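You operate a simulated robot arm through the tools that you are given. There is no shell and no other tool.

You run a simulated robot arm. Do the job below in one go: nothing can be reset, and whatever is moved stays where it is left.

## Task
Put things in order on the fitting bench. At the end: the steel block with a green band stands where the green master valve stood; the green master valve stands where the blue valve with a black cap stood; one of the blue discs from the fitting bench is on the orange case; the blue valve with a black cap stands on top of the white filter; whatever was shut is shut again. Leave all else as you found it, and nothing knocked over.

It is judged by the outcome, as a careful person would: the job done as asked, and still so three seconds after it is handed in. It fails if anything else is knocked over, pushed out of place, dropped, spilled or broken. A push-on lid holds only when it is set on centred and level and pressed home; a screw cap is set on level and turned clockwise until tight.

## Robot
A 6-joint arm with a two-finger parallel gripper, fixed in place. Base frame: the origin is on the floor under the middle of its stand, x ahead of it, y to its left, z up; the work surface is at about z = 860. Readings come in mm, degrees, newtons and seconds.
With the tool pointing down near the work surface it reaches from about 360 to 760 mm from the base axis. Its first joint turns from -66.0 to 66.0 degrees. Payload 2.45 kg.
Tool frame: the origin (TCP) lies between the finger pads and is the grasp point; the fingertips stand 24 mm ahead of it; z points along the fingers, y is the line along which they close. The gripper opens to 68 mm. The fingers are 17 mm wide and 10 mm thick; the gripper's body (40 by 70 mm) begins 41 mm behind the TCP.
Orientation is told as [roll, pitch, yaw] about the base's x, y, z axes, in that order, counted from this pose: with the fingers straight down and closing along the base's y, the tool's x points along the base's -x, its y along +y and its z along -z.

## Interface
- The arm moves only by the tool apply_moves. Its argument "moves" is a list of rows, each a list of 7 numbers: the shift along the tool's x, y, z in units of 100 mm (1.0 is 100 mm), then the turn, a rotation vector about the tool's x, y, z in units of 120 degrees (1.0 is 120 degrees), then the opening in per cent of the stroke, from 0 (shut) to 100 (fully open). In form: [[tx, ty, tz, wx, wy, wz, jaw], ...]. A call has 1 to 20 rows; each row is the pose to reach, as a shift and turn from the pose commanded when the call began, along the tool's axes at that moment. A call with a number of a shift or a turn outside -1 to 1 is refused whole. Rows are played at 5 a second. More than 50 mm and 8.6 degrees between two rows, or a gripper value outside its range, and nothing of the call is played. Where a pose cannot be reached the arm comes as near as it can. A force on the tool above 40 N (or 10 N above the force at the start of the call, whichever is more), or a blocked arm, ends the call early, and 0.2 s more pass. The fingers move at their own pace (about 108 mm/s each) and stop on an object; they squeeze with about 34 N. The grip force told is the motor's: it shows also when the fingers shut on nothing. Time passes only in rows, and 0.2 s behind the last, so rows that repeat a pose let the fingers close. The reply holds the time, the measured pose of the TCP, the force on the tool along the base axes, the opening and the grip force, in the units named above and with some noise, with the torque about the TCP (base axes, N m) and any sound that the robot's microphone picked up.
- Cameras (640 x 400 px; columns grow to the right, rows downward): "scene" is fixed at [174.2, 427.1, 1454.6]; the picture's right is [-0.65, -0.76, 0.00], its down [-0.51, 0.43, -0.75] and it looks along [0.57, -0.48, -0.66] (base axes); focal length 292 px, centre (320, 200). "wrist" rides on the gripper at [84, 11, -75] in the tool frame; the picture's right is [-0.13, 0.99, 0.00], its down [-0.60, -0.08, -0.79] and it looks along [-0.79, -0.10, 0.61] (tool axes); focal length 251 px, centre (320, 200). There is no depth. A picture from a camera that has moved, and an enlarged one, comes with that camera's place and axes in the base frame and with its lens.
- camera(camera): a new picture of that camera. The clock stands still meanwhile.
- close_up(camera, box): a new picture of the part [left, top, right, bottom] of that camera's present view, enlarged. The clock stands still meanwhile.
- close_job(): hands the job in; it is judged then, once.

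Nothing tells you positions but the pictures and the camera data. Unless the task says otherwise, let go and move clear before handing in.

The tools are called after "Request:" as a command line: name --pt "numbers of a row" for each row, then --argument value for the rest, lists and objects as JSON in quotes. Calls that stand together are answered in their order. apply_moves: Moves the arm, as the interface text tells. Its arguments: {"type":"object","properties":{"moves":{"type":"array","items":{"type":"array","items":{"type":"number"}}}},"required":["moves"]} The other tools are called the same way: camera (camera) takes a picture; close_up (camera, box) takes an enlarged picture of a part of a camera's view; close_job () hands the job in.

At the start:

```text
clock: 0.0
position: [475.7, -35.6, 1214.1]
tool_rot: [0.0, -0.1, 0.0]
ft_force: [0.2, 0.6, -0.3]
wrist_torque: [0.0, 0.0, 0.0]
gripper_width: 68.3
grasp_force: 0.1
```

scene: 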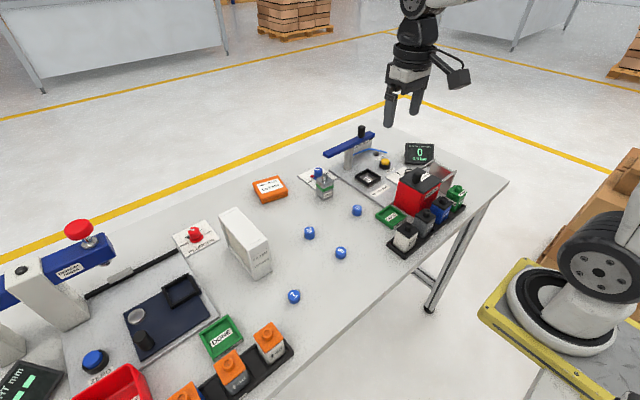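
wrist: 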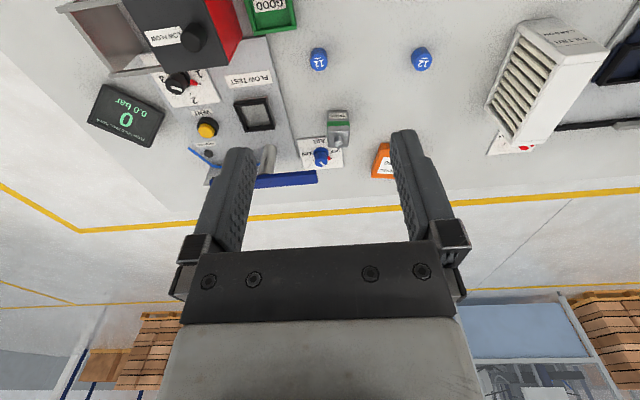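

I see a bench with coloured valves in racks, blue discs, an orange case, a white filter and a red box. I'll take enlarged pictures first to identify each item.

Request:
close_up --camera "scene" --box '[340, 120, 500, 260]'

Request:
close_up --camera "scene" --box '[220, 120, 400, 310]'

Request:
close_up --camera "scene" --box '[0, 200, 300, 400]'

Request:
close_up --camera "wrist" --box '[60, 0, 360, 200]'

Request:
close_up --camera "wrist" --box '[340, 0, 640, 200]'

```text
2.86 times, centred on (420, 190) of scene
camera zoom: at [174.2, 427.1, 1454.6], right [-0.65, -0.76, 0.0], down [-0.51, 0.43, -0.75], along [0.57, -0.48, -0.66], focal length 835 px, centre (34, 229)
```

zoom: 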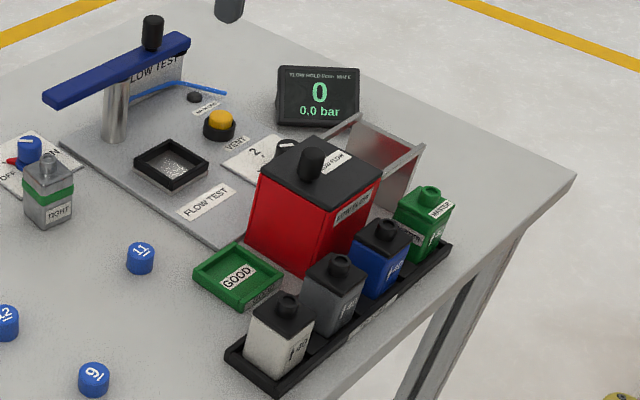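

```text
2.11 times, centred on (310, 215) of scene
camera zoom: at [174.2, 427.1, 1454.6], right [-0.65, -0.76, 0.0], down [-0.51, 0.43, -0.75], along [0.57, -0.48, -0.66], focal length 615 px, centre (341, 168)
```

zoom: 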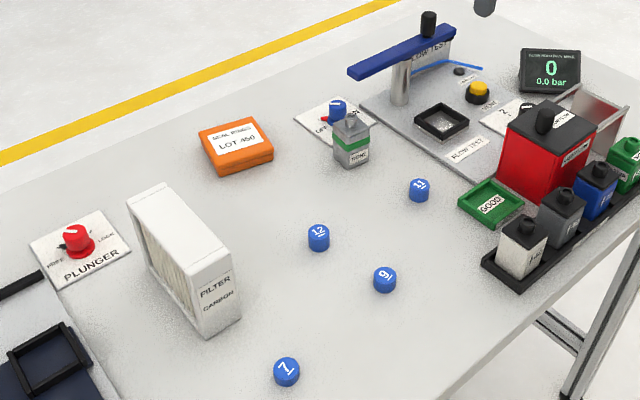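

```text
2.00 times, centred on (150, 300) of scene
camera zoom: at [174.2, 427.1, 1454.6], right [-0.65, -0.76, 0.0], down [-0.51, 0.43, -0.75], along [0.57, -0.48, -0.66], focal length 584 px, centre (660, 0)
```

zoom: 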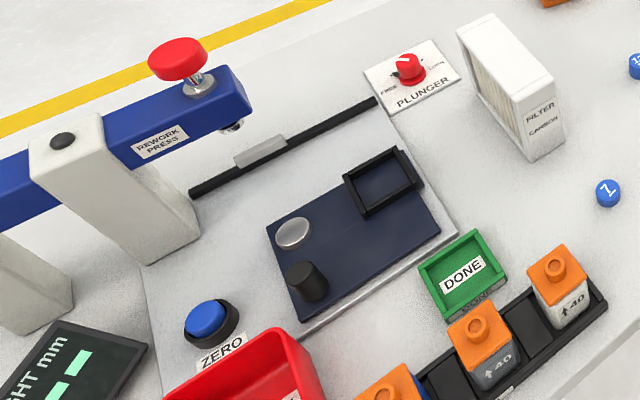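

```text
2.00 times, centred on (210, 100) of wrist
camera zoom: at [392.9, -24.2, 1289.0], right [0.13, 0.99, 0.0], down [0.6, -0.08, 0.79], along [0.79, -0.1, -0.61], focal length 503 px, centre (540, 400)
```

zoom: 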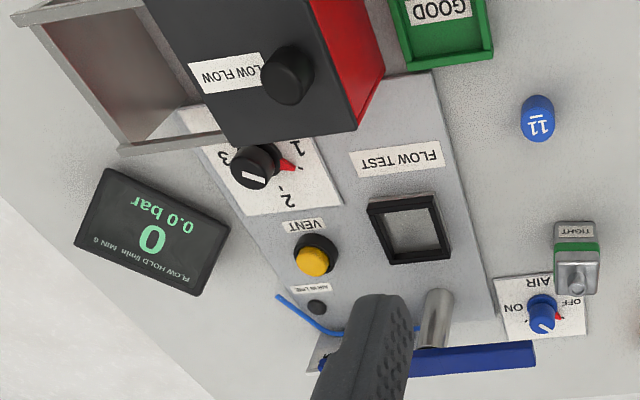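

```text
2.00 times, centred on (490, 100) of wrist
camera zoom: at [392.9, -24.2, 1289.0], right [0.13, 0.99, 0.0], down [0.6, -0.08, 0.79], along [0.79, -0.1, -0.61], focal length 503 px, centre (-20, 400)
```

zoom: 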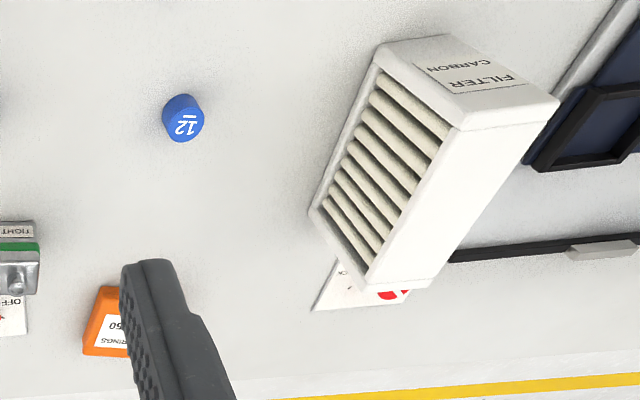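

The steel block with the green band stands near the AIR switch. The green master valve and the blue valve are in the black rack on the near right, at roughly x≈413. Next I'll turn the wrist camera to look along the rack and measure it.

Request:
apply_moves --pt "0.05 0.08 0.06 0 0 0.065 100" --pt "0.1 0.16 0.12 0 0 0.13 100" --pt "0.16 0.25 0.2 0 0 0.2 100" --pt "0.22 0.34 0.28 0 0 0.265 100" --pt "0.28 0.43 0.36 0 0 0.33 100" --pt "0.34 0.52 0.44 0 0 0.4 100" --pt "0.4 0.61 0.52 0 0 0.465 100" --pt "0.46 0.7 0.6 0 0 0.53 100" --pt "0.52 0.79 0.68 0 0 0.6 100" --pt "0.58 0.88 0.76 0 0 0.665 100" --pt "0.62 0.95 0.84 0 0 0.71 100" --pt "0.62 0.95 0.84 0 0 0.75 100"

Request:
camera --camera "wrist"

Request:
camera --camera "scene"

```text
clock: 2.6
position: [414.2, 59.6, 1130.4]
tool_rot: [0.0, 0.0, -90.1]
ft_force: [0.0, 1.0, -0.2]
wrist_torque: [0.01, -0.04, 0.02]
gripper_width: 68.0
grasp_force: 0.1
```

```text
taken
camera wrist: at [426.4, 144.1, 1205.1], right [0.99, -0.13, 0.0], down [-0.08, -0.6, 0.79], along [-0.1, -0.79, -0.61], focal length 251 px, centre (320, 200)
```

wrist: 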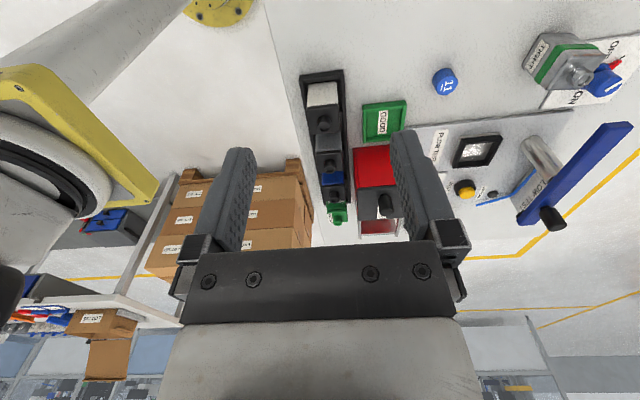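

```text
taken
```

scene: 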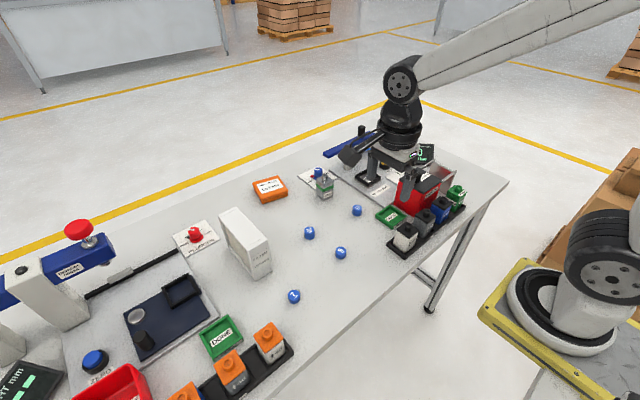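

The rack and red box show upside down in this view. I'll enlarge the rack part.

Request:
close_up --camera "wrist" --box '[270, 60, 430, 240]'

Request:
close_up --camera "scene" --box '[375, 150, 485, 265]'

```text
2.22 times, centred on (350, 150) of wrist
camera zoom: at [426.4, 144.1, 1205.1], right [0.99, -0.13, 0.0], down [-0.08, -0.6, 0.79], along [-0.1, -0.79, -0.61], focal length 559 px, centre (253, 311)
```

zoom: 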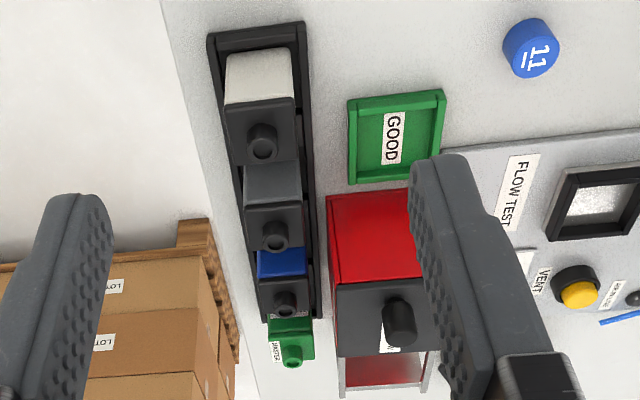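

```text
3.48 times, centred on (430, 208) of scene
camera zoom: at [174.2, 427.1, 1454.6], right [-0.65, -0.76, 0.0], down [-0.51, 0.43, -0.75], along [0.57, -0.48, -0.66], focal length 1017 px, centre (-63, 174)
```

zoom: 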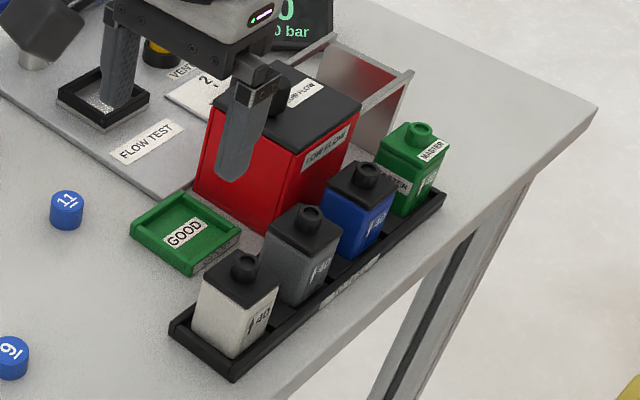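

The rack runs along y at about x 379–434, with valve tops near z≈945. The red box knob top is at about z≈990. I'll move the camera over the rack for a steep view, staying high.

Request:
apply_moves --pt "-0.33 0 0 0 0 0 100" --pt "-0.67 0 0 0 0 0 100" --pt "-1.0 0 0 0 0 0 100"

Request:
apply_moves --pt "-0.33 0 0 0 0.05 0 100" --pt "-0.67 0 0 0 0.1 0 100" --pt "-1.0 0 0 0 0.15 0 100" --pt "-1.0 0 0 0 0.21 0 100" --pt "-1.0 0 0 0 0.27 0 100" --pt "-1.0 0 0 0 0.333 0 100"

Request:
camera --camera "wrist"

Request:
camera --camera "scene"

```text
clock: 3.4
position: [414.3, -40.1, 1129.5]
tool_rot: [0.1, 0.1, -90.0]
ft_force: [0.9, -0.3, -1.0]
wrist_torque: [-0.01, 0.02, -0.02]
gripper_width: 68.1
grasp_force: 0.0
```

```text
clock: 4.8
position: [414.5, -140.6, 1129.7]
tool_rot: [0.1, 40.1, -89.9]
ft_force: [0.4, 0.6, 0.6]
wrist_torque: [-0.01, 0.04, 0.0]
gripper_width: 67.8
grasp_force: 0.1
```

```text
taken
camera wrist: at [425.3, -124.3, 1241.9], right [0.99, -0.1, -0.08], down [-0.08, -0.97, 0.22], along [-0.1, -0.21, -0.97], focal length 251 px, centre (320, 200)
```

wrist: 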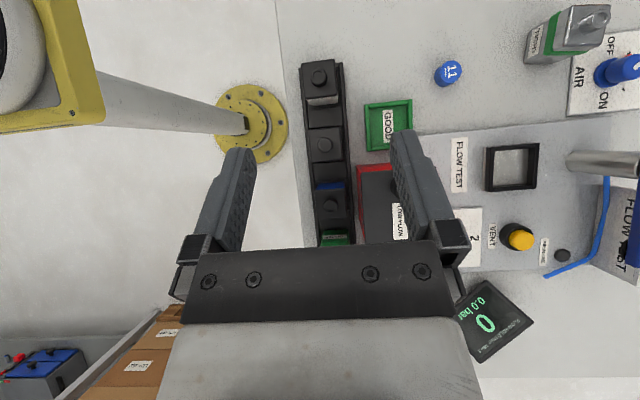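

```text
taken
```

scene: 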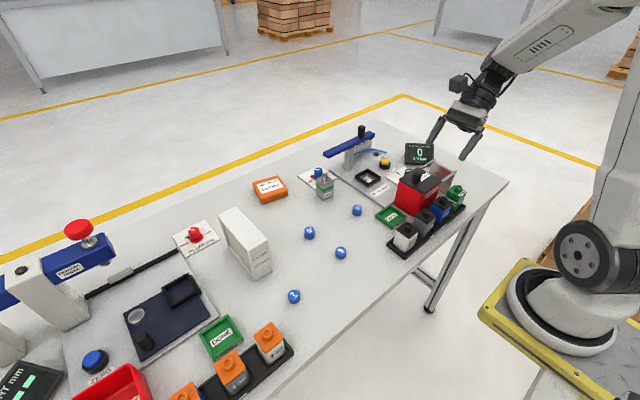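

The steep view works. I'll slide further along -y so the whole rack comes into view.

Request:
apply_moves --pt "-0.31 0 -0.257 0 0 0 100" --pt "-0.61 0 -0.514 0 0 0 100" --pt "-0.92 0 -0.771 0 0 0 100"

Request:
camera --camera "wrist"

Request:
close_up --camera "wrist" --box '[270, 0, 430, 100]'

Request:
close_up --camera "wrist" --box '[270, 80, 430, 180]'

```text
clock: 5.6
position: [413.3, -259.8, 1131.9]
tool_rot: [0.1, 40.0, -90.0]
ft_force: [0.1, 0.5, -0.5]
wrist_torque: [0.04, -0.01, 0.0]
gripper_width: 67.9
grasp_force: 0.0
```

```text
taken
camera wrist: at [424.1, -243.0, 1243.7], right [0.99, -0.1, -0.08], down [-0.08, -0.97, 0.22], along [-0.1, -0.21, -0.97], focal length 251 px, centre (320, 200)
```

wrist: 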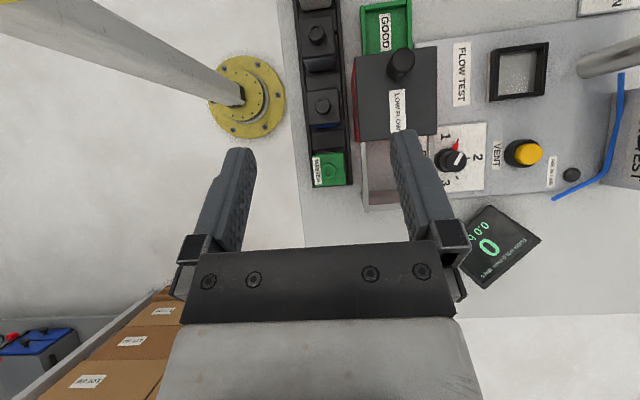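

```text
4.00 times, centred on (350, 50) of wrist
camera zoom: at [424.1, -243.0, 1243.7], right [0.99, -0.1, -0.08], down [-0.08, -0.97, 0.22], along [-0.1, -0.21, -0.97], focal length 1006 px, centre (200, 800)
```

zoom: 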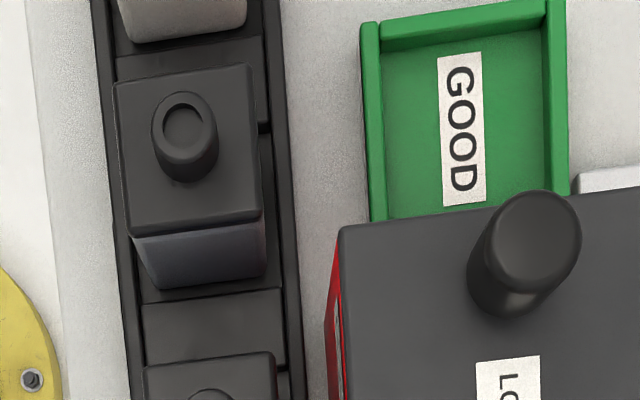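

```text
4.00 times, centred on (350, 130) of wrist
camera zoom: at [424.1, -243.0, 1243.7], right [0.99, -0.1, -0.08], down [-0.08, -0.97, 0.22], along [-0.1, -0.21, -0.97], focal length 1006 px, centre (200, 480)
```

zoom: 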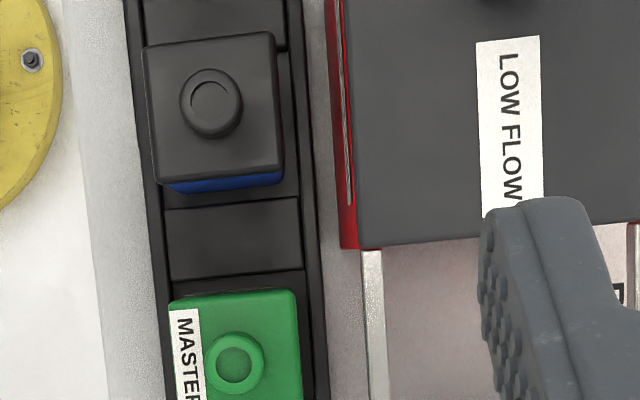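

The valves stand at about x≈406: green y≈-274, blue y≈-199, grey y≈-124, each about 40 mm wide with about 75 mm spacing. I'll take tight scene close-ups to get heights.

Request:
close_up --camera "scene" --box '[425, 180, 475, 230]'

Request:
close_up --camera "scene" --box '[215, 200, 285, 290]'

Request:
close_up --camera "scene" --box '[290, 155, 370, 215]'

Request:
close_up --camera "scene" --box '[240, 165, 300, 215]'

```text
8.00 times, centred on (450, 205) of scene
camera zoom: at [174.2, 427.1, 1454.6], right [-0.65, -0.76, 0.0], down [-0.51, 0.43, -0.75], along [0.57, -0.48, -0.66], focal length 2338 px, centre (-720, 160)
```

zoom: 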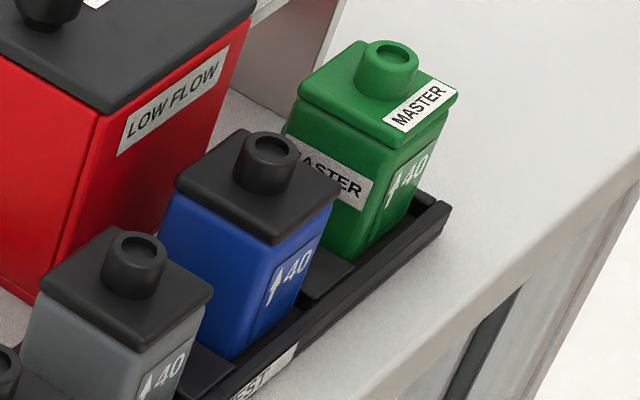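

```text
4.44 times, centred on (250, 245) of scene
camera zoom: at [174.2, 427.1, 1454.6], right [-0.65, -0.76, 0.0], down [-0.51, 0.43, -0.75], along [0.57, -0.48, -0.66], focal length 1299 px, centre (631, 0)
```

zoom: 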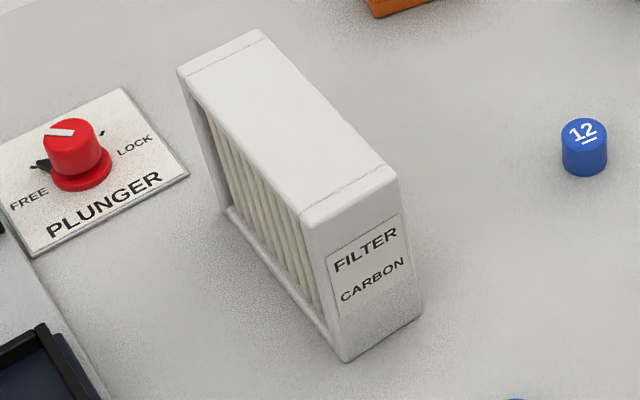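

```text
6.67 times, centred on (330, 185) of scene
camera zoom: at [174.2, 427.1, 1454.6], right [-0.65, -0.76, 0.0], down [-0.51, 0.43, -0.75], along [0.57, -0.48, -0.66], focal length 1948 px, centre (253, 300)
```

zoom: 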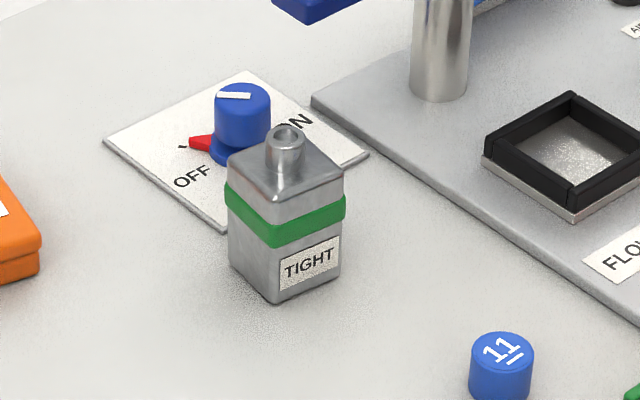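

```text
8.00 times, centred on (270, 190) of scene
camera zoom: at [174.2, 427.1, 1454.6], right [-0.65, -0.76, 0.0], down [-0.51, 0.43, -0.75], along [0.57, -0.48, -0.66], focal length 2338 px, centre (720, 280)
```

zoom: 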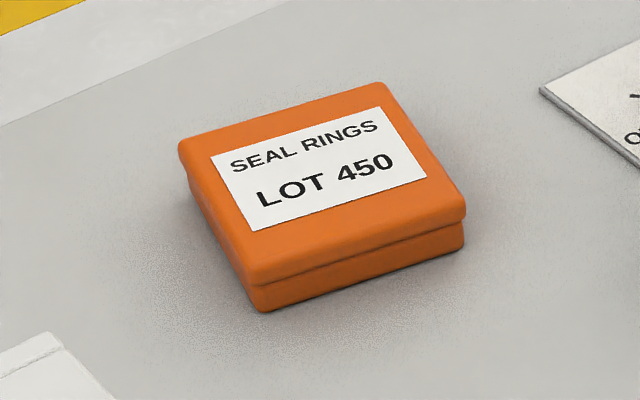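

Valves are about 61 mm to the body top and about 85 mm to the cap top. The filter is about x 565–698, y 244–292, with its top at about z≈976. The orange case is far out, around (815, 85). Next I'll straighten the tool and hover over the blue valve.

Request:
apply_moves --pt "0 0 0 0 -0.067 0 100" --pt "0 0 0 0 -0.133 0 100" --pt "0 0 0 0 -0.2 0 100" --pt "0 0 0 0 -0.267 0 100" --pt "0 0 0 0 -0.3333 0 100"

Request:
apply_moves --pt "0.06 0 0.0 0 0 -0.0625 100" --pt "0.12 -0.01 0.05 0 0 -0.125 100" --pt "0.18 -0.02 0.1 0 0 -0.1875 100" --pt "0.24 -0.03 0.15 0 0 -0.25 100" --pt "0.3 -0.04 0.2 0 0 -0.3125 100" --pt "0.36 -0.05 0.25 0 0 -0.375 100" --pt "0.42 -0.06 0.3 0 0 -0.4375 100" --pt "0.48 -0.07 0.4 0 0 -0.5 100" --pt "0.54 -0.075 0.5 0 0 -0.5625 100" --pt "0.6 -0.075 0.6 0 0 -0.625 100" --pt "0.605 -0.075 0.7 0 0 -0.6875 100" --pt "0.605 -0.075 0.8 0 0 -0.75 100"

Request:
camera --camera "wrist"

Request:
close_up --camera "wrist" --box '[240, 20, 400, 120]'

```text
clock: 6.8
position: [412.5, -261.0, 1130.9]
tool_rot: [0.0, -0.1, -90.0]
ft_force: [-0.6, 0.7, -1.0]
wrist_torque: [0.0, 0.0, 0.01]
gripper_width: 68.1
grasp_force: 0.1
```

```text
clock: 9.4
position: [405.8, -200.6, 1049.2]
tool_rot: [0.0, 0.0, 0.1]
ft_force: [0.9, 0.2, -0.2]
wrist_torque: [0.0, -0.04, 0.02]
gripper_width: 68.0
grasp_force: 0.1
```

```text
taken
camera wrist: at [322.9, -188.7, 1125.0], right [0.13, 0.99, 0.0], down [0.6, -0.08, 0.79], along [0.79, -0.1, -0.61], focal length 251 px, centre (320, 200)
```

wrist: 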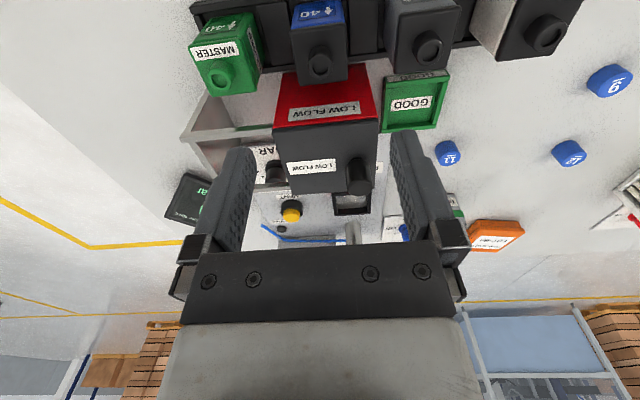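

```text
4.00 times, centred on (320, 70) of wrist
camera zoom: at [322.9, -188.7, 1125.0], right [0.13, 0.99, 0.0], down [0.6, -0.08, 0.79], along [0.79, -0.1, -0.61], focal length 1006 px, centre (320, 720)
```

zoom: 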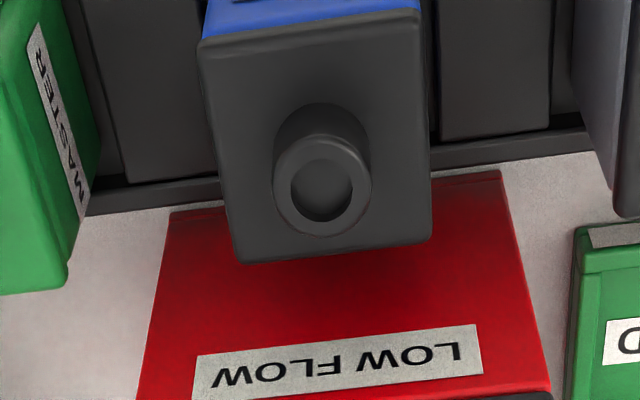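

The blue valve's cap sits right on the tool axis (column ~320), at about (406, -200) with cap top z≈940. I'll go straight down, stop at TCP z≈909 and grip the body.

Request:
apply_moves --pt "0 0 0.33 0 0 0 100" --pt "0 0 0.66 0 0 0 100" --pt "0 0 1.0 0 0 0 100"

Request:
camera --camera "wrist"

Request:
close_up --camera "scene" --box '[390, 150, 490, 250]'

```text
clock: 10.2
position: [405.2, -201.1, 949.9]
tool_rot: [-0.1, -0.1, 0.0]
ft_force: [1.1, -0.8, -0.3]
wrist_torque: [-0.02, 0.02, 0.01]
gripper_width: 68.0
grasp_force: 0.1
```

```text
taken
camera wrist: at [322.7, -188.5, 1024.7], right [0.13, 0.99, 0.0], down [0.6, -0.08, 0.79], along [0.79, -0.1, -0.61], focal length 251 px, centre (320, 200)
```

wrist: 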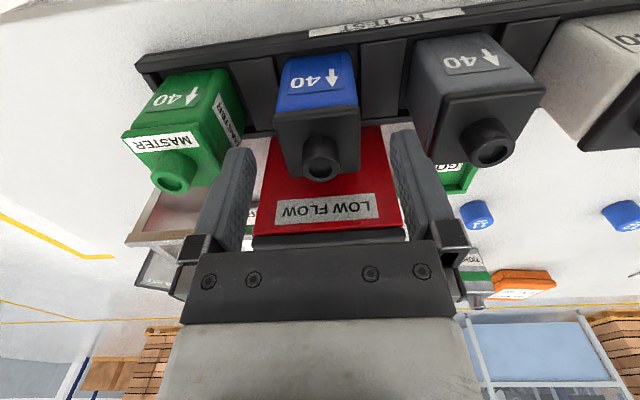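

```text
4.00 times, centred on (440, 200) of scene
camera zoom: at [174.2, 427.1, 1454.6], right [-0.65, -0.76, 0.0], down [-0.51, 0.43, -0.75], along [0.57, -0.48, -0.66], focal length 1169 px, centre (-160, 200)
```

zoom: 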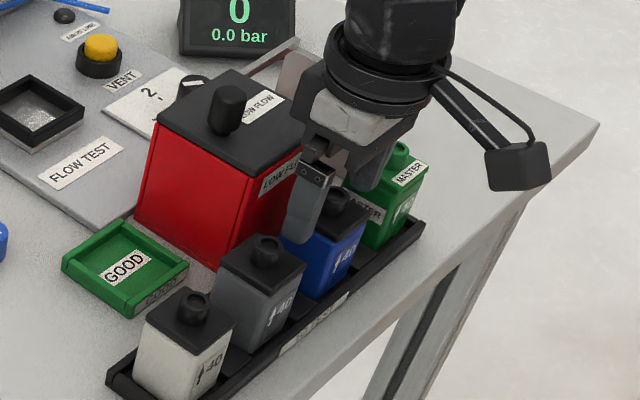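

All lined up: cap top is at z≈939, and the fingers have clear gaps to the neighbours. I'll go down to z≈906 and close on the blue valve.

Request:
apply_moves --pt "0 0 0.22 0 0 0 100" --pt "0 0 0.44 0 0 0 100" --pt "0 0 0.44 0 0 0 60" --pt "0 0 0.44 0 0 0 40" --pt "0 0 0.44 0 0 0 0" --pt "0 0 0.44 0 0 0 0" --pt "0 0 0.44 0 0 0 0"

Request:
camera --camera "wrist"

```text
clock: 10.8
position: [405.4, -202.4, 918.3]
tool_rot: [-0.3, -0.3, -0.1]
ft_force: [-10.2, -1.3, 17.3]
wrist_torque: [0.28, -1.04, 0.13]
gripper_width: 67.9
grasp_force: 0.1
stopped in row 2: the force on the tool passed its limit at 68 N (the readings are from after the stop); the commanded pose is now the measured one
```

```text
taken
camera wrist: at [322.6, -190.0, 993.2], right [0.13, 0.99, 0.0], down [0.6, -0.08, 0.8], along [0.79, -0.11, -0.6], focal length 251 px, centre (320, 200)
```

wrist: 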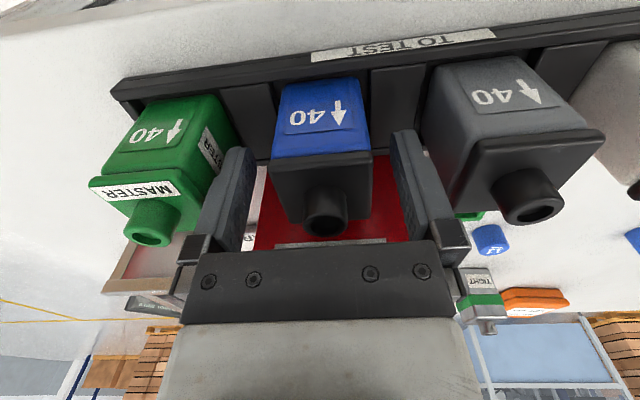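

The tool touched something at z≈918. The torque points to the gripper body's front meeting the red box's lid edge at about x≈442, z≈959. I'll back straight up and check that nothing moved.

Request:
apply_moves --pt "0 0 -0.15 0 0 0 100" --pt "0 0 -0.5 0 0 0 100" --pt "0 0 -0.9 0 0 0 100"

Request:
close_up --camera "scene" --box '[375, 150, 485, 265]'

Request:
camera --camera "wrist"

Request:
close_up --camera "wrist" --box '[180, 0, 460, 180]'

```text
clock: 11.6
position: [405.5, -198.8, 1006.9]
tool_rot: [-0.2, -0.3, 0.1]
ft_force: [0.7, 0.9, -0.6]
wrist_torque: [0.01, -0.04, 0.0]
gripper_width: 67.8
grasp_force: 0.0
```

```text
3.48 times, centred on (430, 208) of scene
camera zoom: at [174.2, 427.1, 1454.6], right [-0.65, -0.76, 0.0], down [-0.51, 0.43, -0.75], along [0.57, -0.48, -0.66], focal length 1017 px, centre (-63, 174)
```

zoom: 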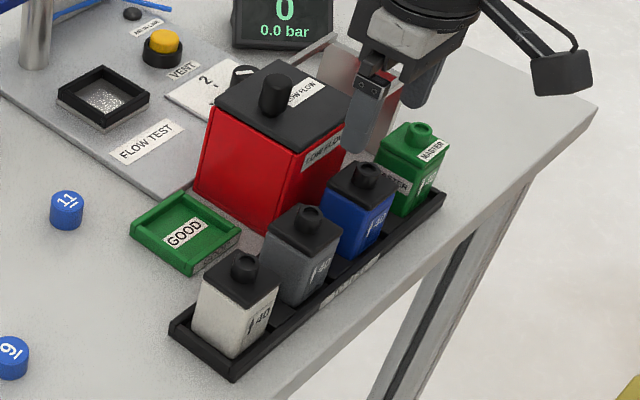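

```text
taken
camera wrist: at [323.1, -187.0, 1082.1], right [0.13, 0.99, 0.0], down [0.6, -0.08, 0.8], along [0.79, -0.1, -0.61], focal length 251 px, centre (320, 200)
```

wrist: 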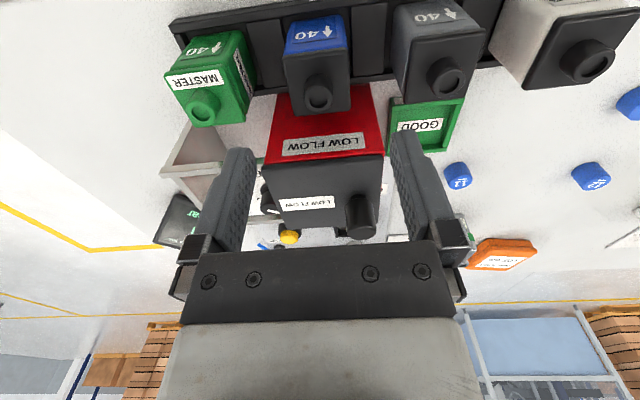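

```text
2.22 times, centred on (320, 90) of wrist
camera zoom: at [323.1, -187.0, 1082.1], right [0.13, 0.99, 0.0], down [0.6, -0.08, 0.8], along [0.79, -0.1, -0.61], focal length 559 px, centre (320, 444)
```

zoom: 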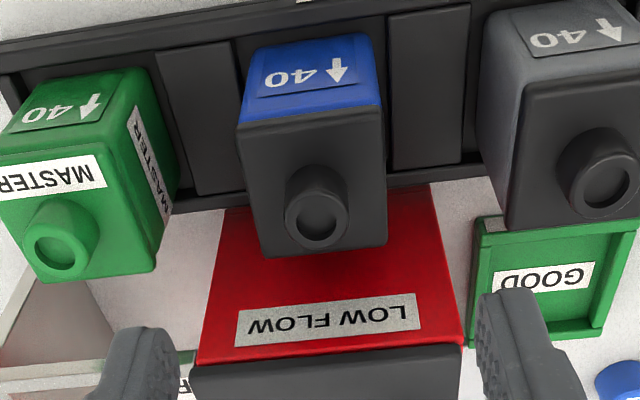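

To check that the red box did not shift, I'll retake the same framing as my first picture.

Request:
close_up --camera "scene" --box '[340, 120, 500, 260]'

```text
2.86 times, centred on (420, 190) of scene
camera zoom: at [174.2, 427.1, 1454.6], right [-0.65, -0.76, 0.0], down [-0.51, 0.43, -0.75], along [0.57, -0.48, -0.66], focal length 835 px, centre (34, 229)
```

zoom: 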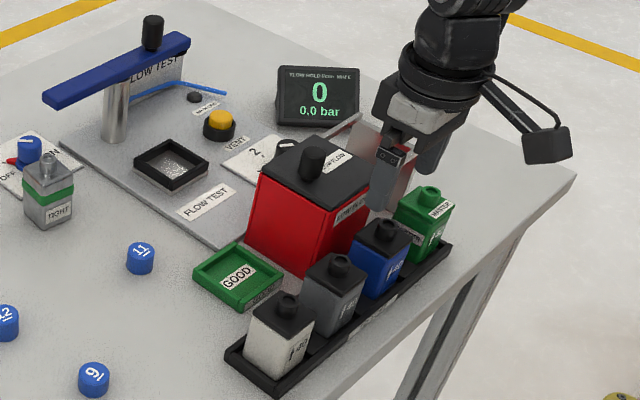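

The red box, lid and rack are unmoved. I'll grip the blue valve about 9 mm nearer the base (TCP x≈396.5), so the gripper body clears the lid edge, and stop at z≈913.

Request:
apply_moves --pt "0.09 -0.013 0.0 -0.002 0.0025 0 100" --pt "0.09 -0.013 0.3 -0.002 0.0025 0 100" --pt "0.09 -0.013 0.5 -0.002 0.0025 0 100"

Request:
camera --camera "wrist"

Request:
close_up --camera "wrist" --box '[180, 60, 460, 240]'

```text
clock: 12.4
position: [397.8, -201.8, 958.1]
tool_rot: [0.1, 0.0, 0.0]
ft_force: [0.0, 0.1, -0.7]
wrist_torque: [-0.01, -0.01, -0.02]
gripper_width: 67.9
grasp_force: 0.1
```

```text
taken
camera wrist: at [315.1, -190.7, 1033.6], right [0.13, 0.99, 0.0], down [0.6, -0.08, 0.79], along [0.79, -0.1, -0.61], focal length 251 px, centre (320, 200)
```

wrist: 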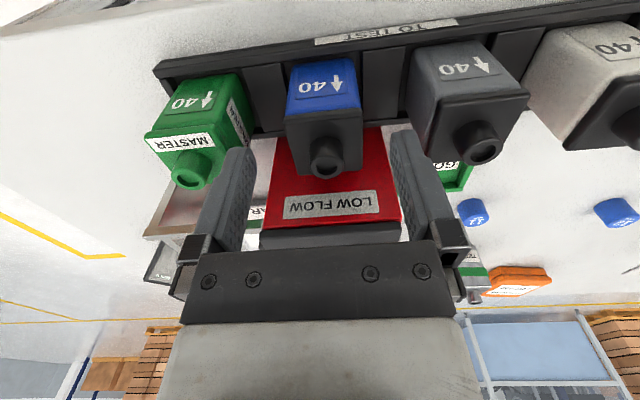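

```text
2.22 times, centred on (320, 150) of wrist
camera zoom: at [315.1, -190.7, 1033.6], right [0.13, 0.99, 0.0], down [0.6, -0.08, 0.79], along [0.79, -0.1, -0.61], focal length 559 px, centre (320, 311)
```

zoom: 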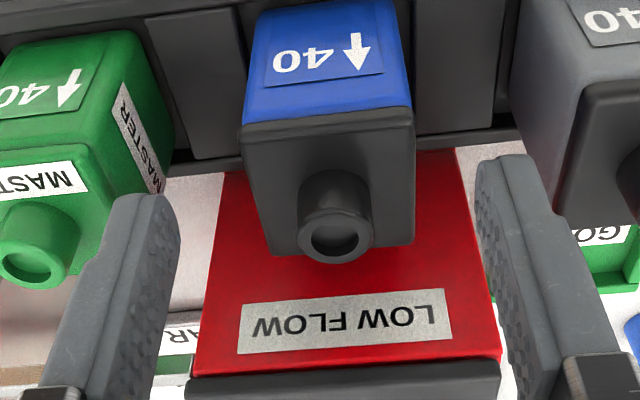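

The cap is about 2 mm to +y of the tool axis. I'll correct that, go down to z≈913, and close.

Request:
apply_moves --pt "0 0.018 0.1 0 0 0 100" --pt "0 0.018 0.25 0 0 0 100" --pt "0 0.018 0.38 0 0 0 100" --pt "0 0.018 0.45 0 0 0 100"

Request:
camera --camera "wrist"

```text
clock: 13.4
position: [396.8, -201.5, 913.4]
tool_rot: [0.0, -0.1, 0.0]
ft_force: [0.7, 0.6, 0.0]
wrist_torque: [-0.02, 0.0, -0.02]
gripper_width: 67.9
grasp_force: 0.0
```

```text
taken
camera wrist: at [314.7, -189.8, 987.9], right [0.13, 0.99, 0.0], down [0.6, -0.08, 0.79], along [0.79, -0.1, -0.61], focal length 251 px, centre (320, 200)
```

wrist: 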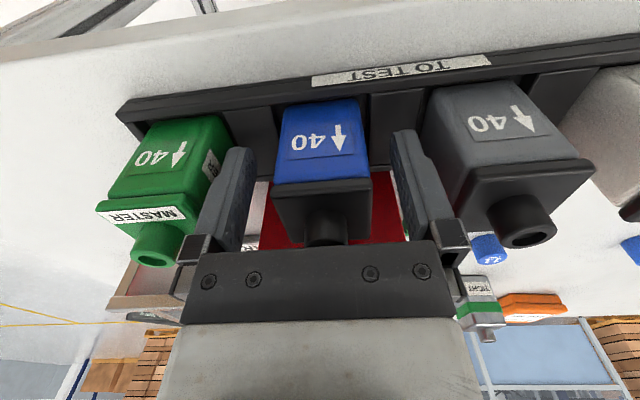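

The valve is centred between the fingers with no contact force. Closing the grip now.

Request:
apply_moves --pt "0 0 0 0 0 0 70" --pt "0 0 0 0 0 0 40" --pt "0 0 0 0 0 0 10" --pt "0 0 0 0 0 0 0" --pt "0 0 0 0 0 0 0"

```text
clock: 14.6
position: [397.0, -202.1, 912.3]
tool_rot: [0.0, 0.0, 0.1]
ft_force: [0.8, -0.1, 0.4]
wrist_torque: [0.0, -0.02, -0.02]
gripper_width: 39.4
grasp_force: 34.1
```

Gripped at 39.4 mm. I'll lift slowly and check.

Request:
apply_moves --pt "0 0 -0.03 0 0 0 0" --pt "0 0 -0.1 0 0 0 0" --pt "0 0 -0.2 0 0 0 0" --pt "0 0 -0.4 0 0 0 0" --pt "0 0 -0.7 0 0 0 0" --pt "0 0 -1.0 0 0 0 0"

Request:
camera --camera "wrist"

Request:
close_up --camera "scene" --box '[375, 120, 495, 260]'

```text
clock: 16.0
position: [398.8, -201.0, 1013.6]
tool_rot: [0.0, 0.1, 0.0]
ft_force: [-0.1, 0.8, -1.0]
wrist_torque: [0.01, -0.01, 0.03]
gripper_width: 39.3
grasp_force: 34.0
```

```text
taken
camera wrist: at [315.8, -189.4, 1088.3], right [0.13, 0.99, 0.0], down [0.6, -0.08, 0.79], along [0.79, -0.1, -0.61], focal length 251 px, centre (320, 200)
```

wrist: 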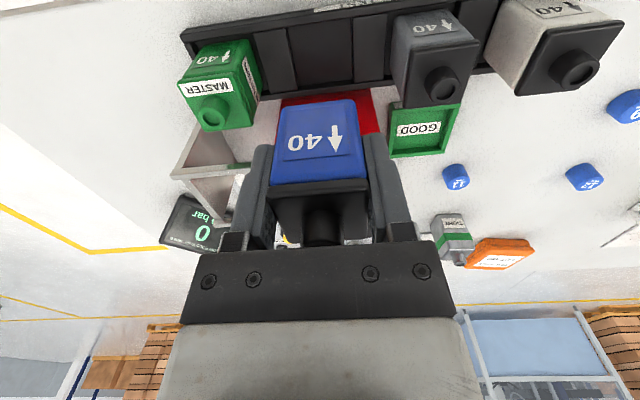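

```text
2.86 times, centred on (435, 190) of scene
camera zoom: at [174.2, 427.1, 1454.6], right [-0.65, -0.76, 0.0], down [-0.51, 0.43, -0.75], along [0.57, -0.48, -0.66], focal length 835 px, centre (-9, 229)
```

zoom: 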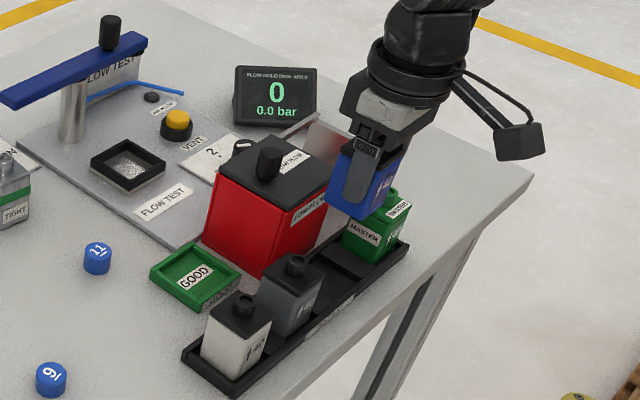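

The blue valve is held level. I'll lift to about z=1100, then carry it toward the filter.

Request:
apply_moves --pt "0 0.05 -0.3 0 0 0 0" --pt "0 0.15 -0.6 0 0 0 0" --pt "0 0.4 -0.88 0 0 0 0" --pt "-0.1 0.7 -0.88 0 0 0 0" --pt "-0.25 1.0 -0.88 0 0 0 0"

Request:
apply_moves --pt "-0.12 0.33 0 0 0 0 0" --pt "-0.25 0.66 0 0 0 0 0" --pt "-0.4 1.0 0 0 0 0 0"

Request:
apply_moves --pt "-0.15 0.33 0 0 0 0 0" --pt "-0.3 0.66 0 0 0 0 0" --pt "-0.45 1.0 0 0 0 0 0"

Request:
camera --camera "wrist"

Request:
camera --camera "scene"

```text
clock: 17.2
position: [423.5, -100.9, 1100.3]
tool_rot: [0.0, 0.1, 0.1]
ft_force: [0.2, 0.8, -1.1]
wrist_torque: [0.03, 0.0, 0.03]
gripper_width: 39.8
grasp_force: 33.7
```

```text
clock: 18.0
position: [464.2, -0.7, 1100.5]
tool_rot: [-0.1, 0.1, -0.1]
ft_force: [0.0, -0.5, -1.4]
wrist_torque: [-0.01, 0.02, -0.02]
gripper_width: 39.5
grasp_force: 33.9
```

```text
clock: 18.8
position: [509.3, 98.4, 1099.6]
tool_rot: [-0.1, 0.0, -0.1]
ft_force: [-0.1, -0.3, -1.4]
wrist_torque: [0.01, 0.01, -0.02]
gripper_width: 39.6
grasp_force: 33.8
```

```text
taken
camera wrist: at [426.3, 110.6, 1175.0], right [0.13, 0.99, 0.0], down [0.6, -0.08, 0.79], along [0.79, -0.1, -0.61], focal length 251 px, centre (320, 200)
```

wrist: 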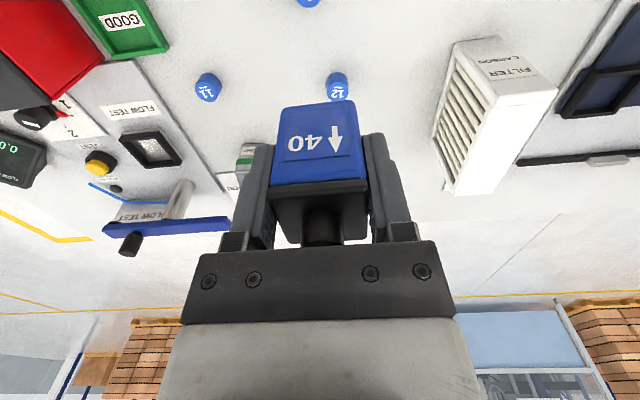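

```text
taken
```

scene: 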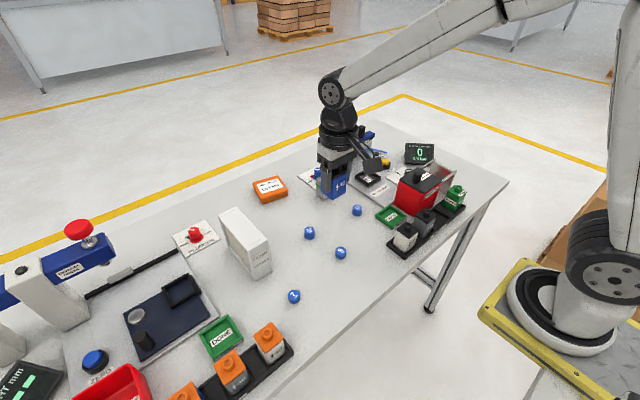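

The valve is held well and the filter is in view. I'll enlarge the filter region to measure its top.

Request:
close_up --camera "wrist" --box '[420, 20, 580, 220]'

Request:
close_up --camera "wrist" --box '[180, 40, 380, 140]'

```text
2.00 times, centred on (500, 120) of wrist
camera zoom: at [426.3, 110.6, 1175.0], right [0.13, 0.99, 0.0], down [0.6, -0.08, 0.79], along [0.79, -0.1, -0.61], focal length 503 px, centre (-40, 360)
```

zoom: 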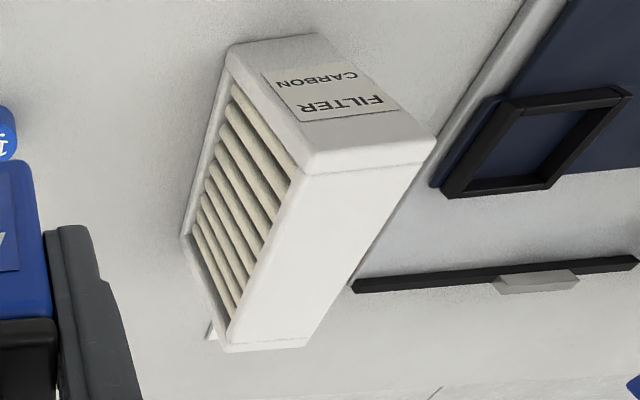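

```text
3.20 times, centred on (280, 90) of wrist
camera zoom: at [426.3, 110.6, 1175.0], right [0.13, 0.99, 0.0], down [0.6, -0.08, 0.79], along [0.79, -0.1, -0.61], focal length 805 px, centre (448, 552)
```

zoom: 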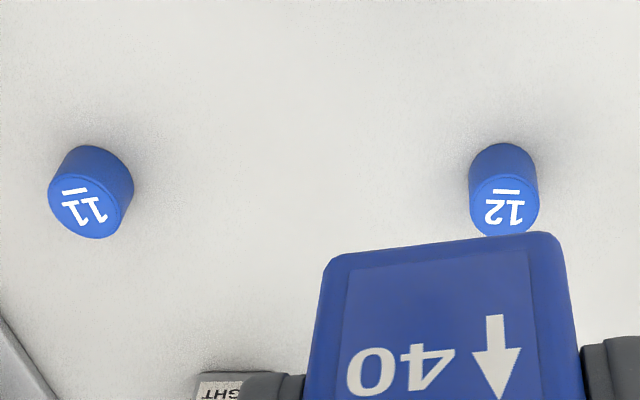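

The filter top is about x 562–695, y 245–293 at z≈976, centre (629, 269). I'll carry the valve over that point.

Request:
apply_moves --pt "-0.2 0.3 0 0 0 0 0" --pt "-0.4 0.6 0 0 0 0 0" --pt "-0.56 0.86 0 0 0 0 0"

Request:
apply_moves --pt "-0.2 0.3 0 0 0 0 0" --pt "-0.4 0.6 0 0 0 0 0" --pt "-0.55 0.84 0 0 0 0 0" --pt "-0.55 0.84 0.1 0 0 0 0" --pt "-0.55 0.84 0.3 0 0 0 0" --pt "-0.55 0.84 0.4 0 0 0 0"

Request:
camera --camera "wrist"

Request:
close_up --camera "scene" --box '[195, 150, 305, 290]'

```text
clock: 19.6
position: [562.1, 183.7, 1100.7]
tool_rot: [0.0, 0.2, 0.1]
ft_force: [0.0, 0.4, -0.9]
wrist_torque: [-0.04, 0.02, 0.03]
gripper_width: 39.6
grasp_force: 34.2
```

```text
clock: 21.0
position: [616.5, 269.2, 1061.2]
tool_rot: [0.0, 0.0, -0.1]
ft_force: [0.4, 0.7, -1.6]
wrist_torque: [0.03, -0.01, 0.03]
gripper_width: 39.5
grasp_force: 34.1
```

```text
taken
camera wrist: at [535.0, 279.9, 1135.4], right [0.13, 0.99, 0.0], down [0.6, -0.08, 0.79], along [0.79, -0.1, -0.61], focal length 251 px, centre (320, 200)
```

wrist: 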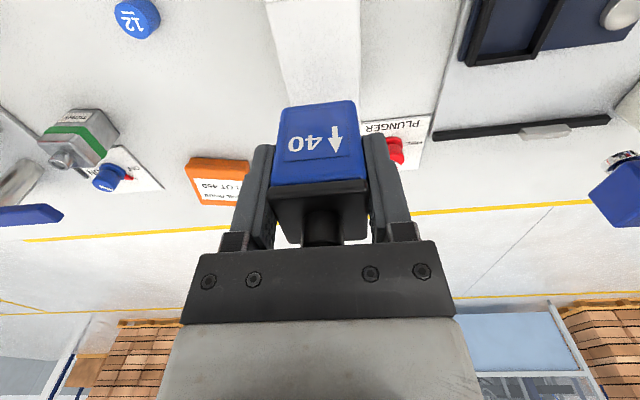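

```text
2.86 times, centred on (250, 220) of scene
camera zoom: at [174.2, 427.1, 1454.6], right [-0.65, -0.76, 0.0], down [-0.51, 0.43, -0.75], along [0.57, -0.48, -0.66], focal length 835 px, centre (520, 143)
```

zoom: 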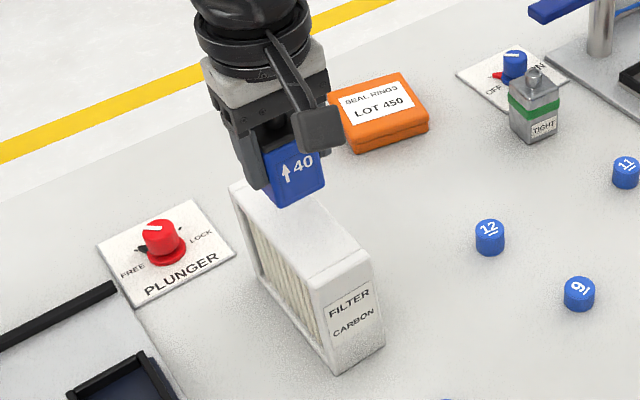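

I'll take a closer wrist view to check the valve is centred over the filter's top face.

Request:
close_up --camera "wrist" --box '[230, 0, 430, 130]'

Request:
close_up --camera "scene" --box '[215, 170, 285, 250]'

```text
3.08 times, centred on (330, 65) of wrist
camera zoom: at [535.0, 279.9, 1135.4], right [0.13, 0.99, 0.0], down [0.6, -0.08, 0.79], along [0.79, -0.1, -0.61], focal length 774 px, centre (289, 615)
```

zoom: 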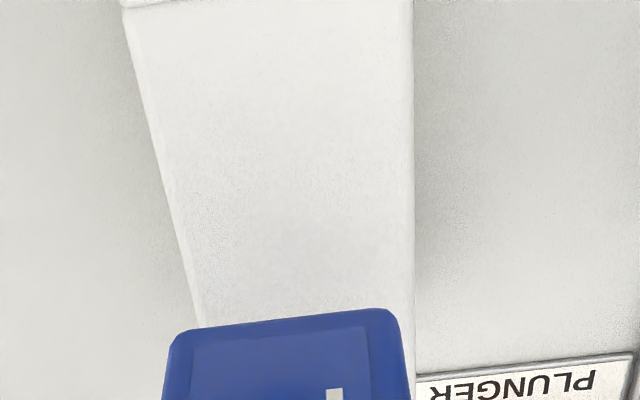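

```text
5.00 times, centred on (250, 210) of scene
camera zoom: at [174.2, 427.1, 1454.6], right [-0.65, -0.76, 0.0], down [-0.51, 0.43, -0.75], along [0.57, -0.48, -0.66], focal length 1461 px, centre (670, 150)
```

zoom: 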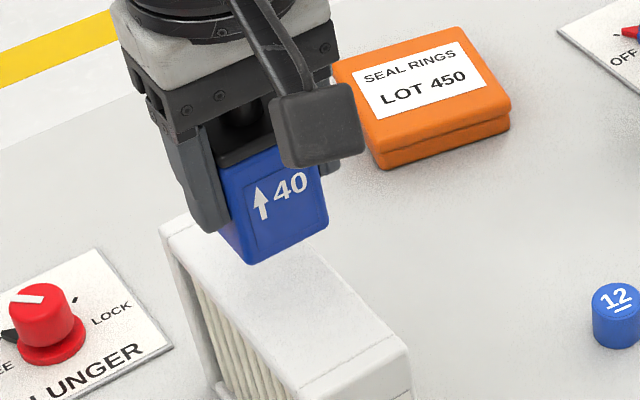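

The filter centreline is about 2 mm to +y of the tool. I'll correct that and lower to about 6 mm above the expected contact.

Request:
apply_moves --pt "0 0.02 0.0 0 0 0 0" --pt "0 0.02 0.1 0 0 0 0" --pt "0 0.02 0.2 0 0 0 0" --pt "0 0.02 0.28 0 0 0 0"

Request:
close_up --camera "wrist" --box '[230, 0, 430, 130]'

Request:
close_up --camera "scene" --box '[215, 170, 285, 250]'

```text
clock: 22.0
position: [617.4, 271.0, 1033.0]
tool_rot: [0.1, 0.0, -0.1]
ft_force: [-0.2, 0.4, -1.5]
wrist_torque: [0.02, 0.01, 0.02]
gripper_width: 39.8
grasp_force: 33.7
```

```text
3.08 times, centred on (330, 65) of wrist
camera zoom: at [534.9, 282.4, 1107.7], right [0.13, 0.99, 0.0], down [0.6, -0.08, 0.79], along [0.79, -0.1, -0.61], focal length 774 px, centre (289, 615)
```

zoom: 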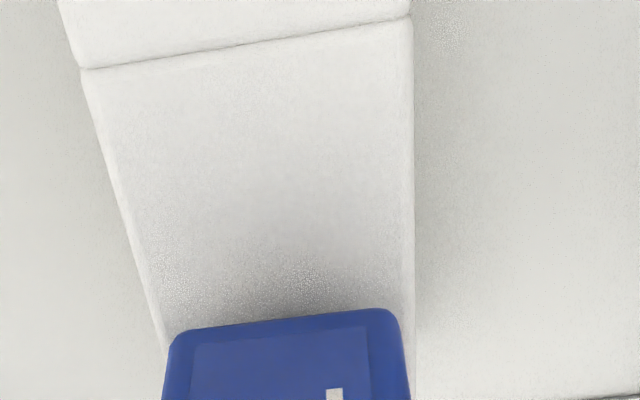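

```text
5.00 times, centred on (250, 210) of scene
camera zoom: at [174.2, 427.1, 1454.6], right [-0.65, -0.76, 0.0], down [-0.51, 0.43, -0.75], along [0.57, -0.48, -0.66], focal length 1461 px, centre (670, 150)
```

zoom: 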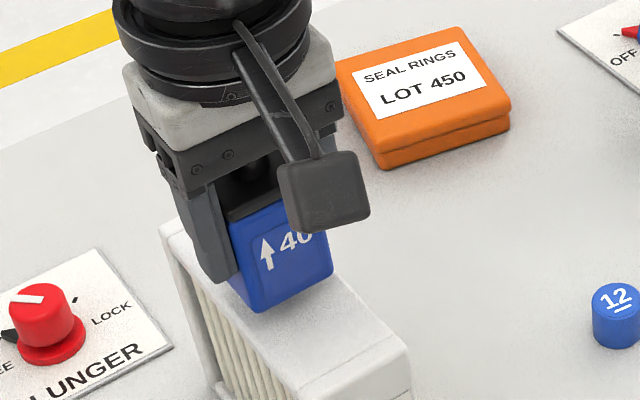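

The valve is centred over the filter, with near-equal margins left and right. I'll lower in 1 mm steps and watch the force.

Request:
apply_moves --pt "0 0 0.01 0 0 0 0" --pt "0 0 0.02 0 0 0 0" --pt "0 0 0.03 0 0 0 0" --pt "0 0 0.04 0 0 0 0" --pt "0 0 0.045 0 0 0 0"

Request:
close_up --camera "scene" --box '[215, 170, 285, 250]'

```text
clock: 23.2
position: [617.9, 270.9, 1028.2]
tool_rot: [0.1, 0.0, 0.0]
ft_force: [-0.1, -0.2, -2.0]
wrist_torque: [-0.03, 0.04, 0.03]
gripper_width: 39.3
grasp_force: 33.9
```

```text
5.00 times, centred on (250, 210) of scene
camera zoom: at [174.2, 427.1, 1454.6], right [-0.65, -0.76, 0.0], down [-0.51, 0.43, -0.75], along [0.57, -0.48, -0.66], focal length 1461 px, centre (670, 150)
```

zoom: 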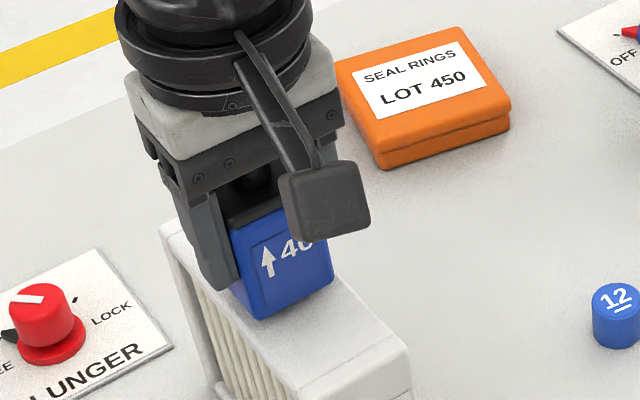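

Request:
apply_moves --pt "0 0 0.01 0 0 0 0" --pt "0 0 0.015 0 0 0 0" --pt "0 0 0.02 0 0 0 0"

```text
clock: 24.0
position: [618.1, 271.7, 1026.5]
tool_rot: [0.0, 0.0, 0.1]
ft_force: [0.2, 0.5, -1.4]
wrist_torque: [-0.04, 0.01, -0.01]
gripper_width: 39.6
grasp_force: 34.1
```

No contact yet at z≈1026.5, so I'll keep lowering in small steps.

Request:
apply_moves --pt "0 0 0.01 0 0 0 0" --pt "0 0 0.015 0 0 0 0" --pt "0 0 0.02 0 0 0 0"

Request:
close_up --camera "scene" --box '[230, 195, 280, 245]'

```text
clock: 24.8
position: [619.1, 271.2, 1022.1]
tool_rot: [0.0, 0.0, 0.0]
ft_force: [0.6, -0.6, -1.1]
wrist_torque: [-0.01, -0.01, 0.01]
gripper_width: 39.6
grasp_force: 34.0
```

```text
8.00 times, centred on (255, 220) of scene
camera zoom: at [174.2, 427.1, 1454.6], right [-0.65, -0.76, 0.0], down [-0.51, 0.43, -0.75], along [0.57, -0.48, -0.66], focal length 2338 px, centre (840, 40)
```

zoom: 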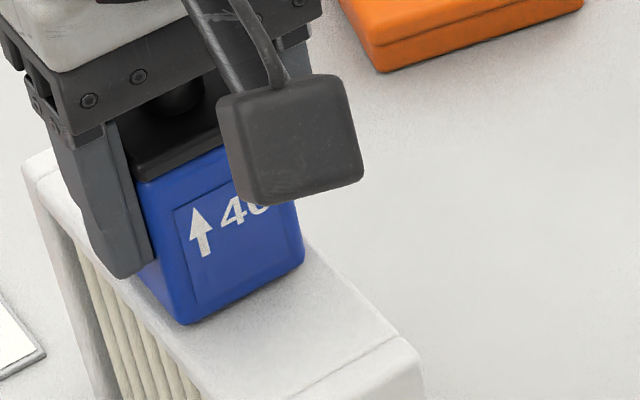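

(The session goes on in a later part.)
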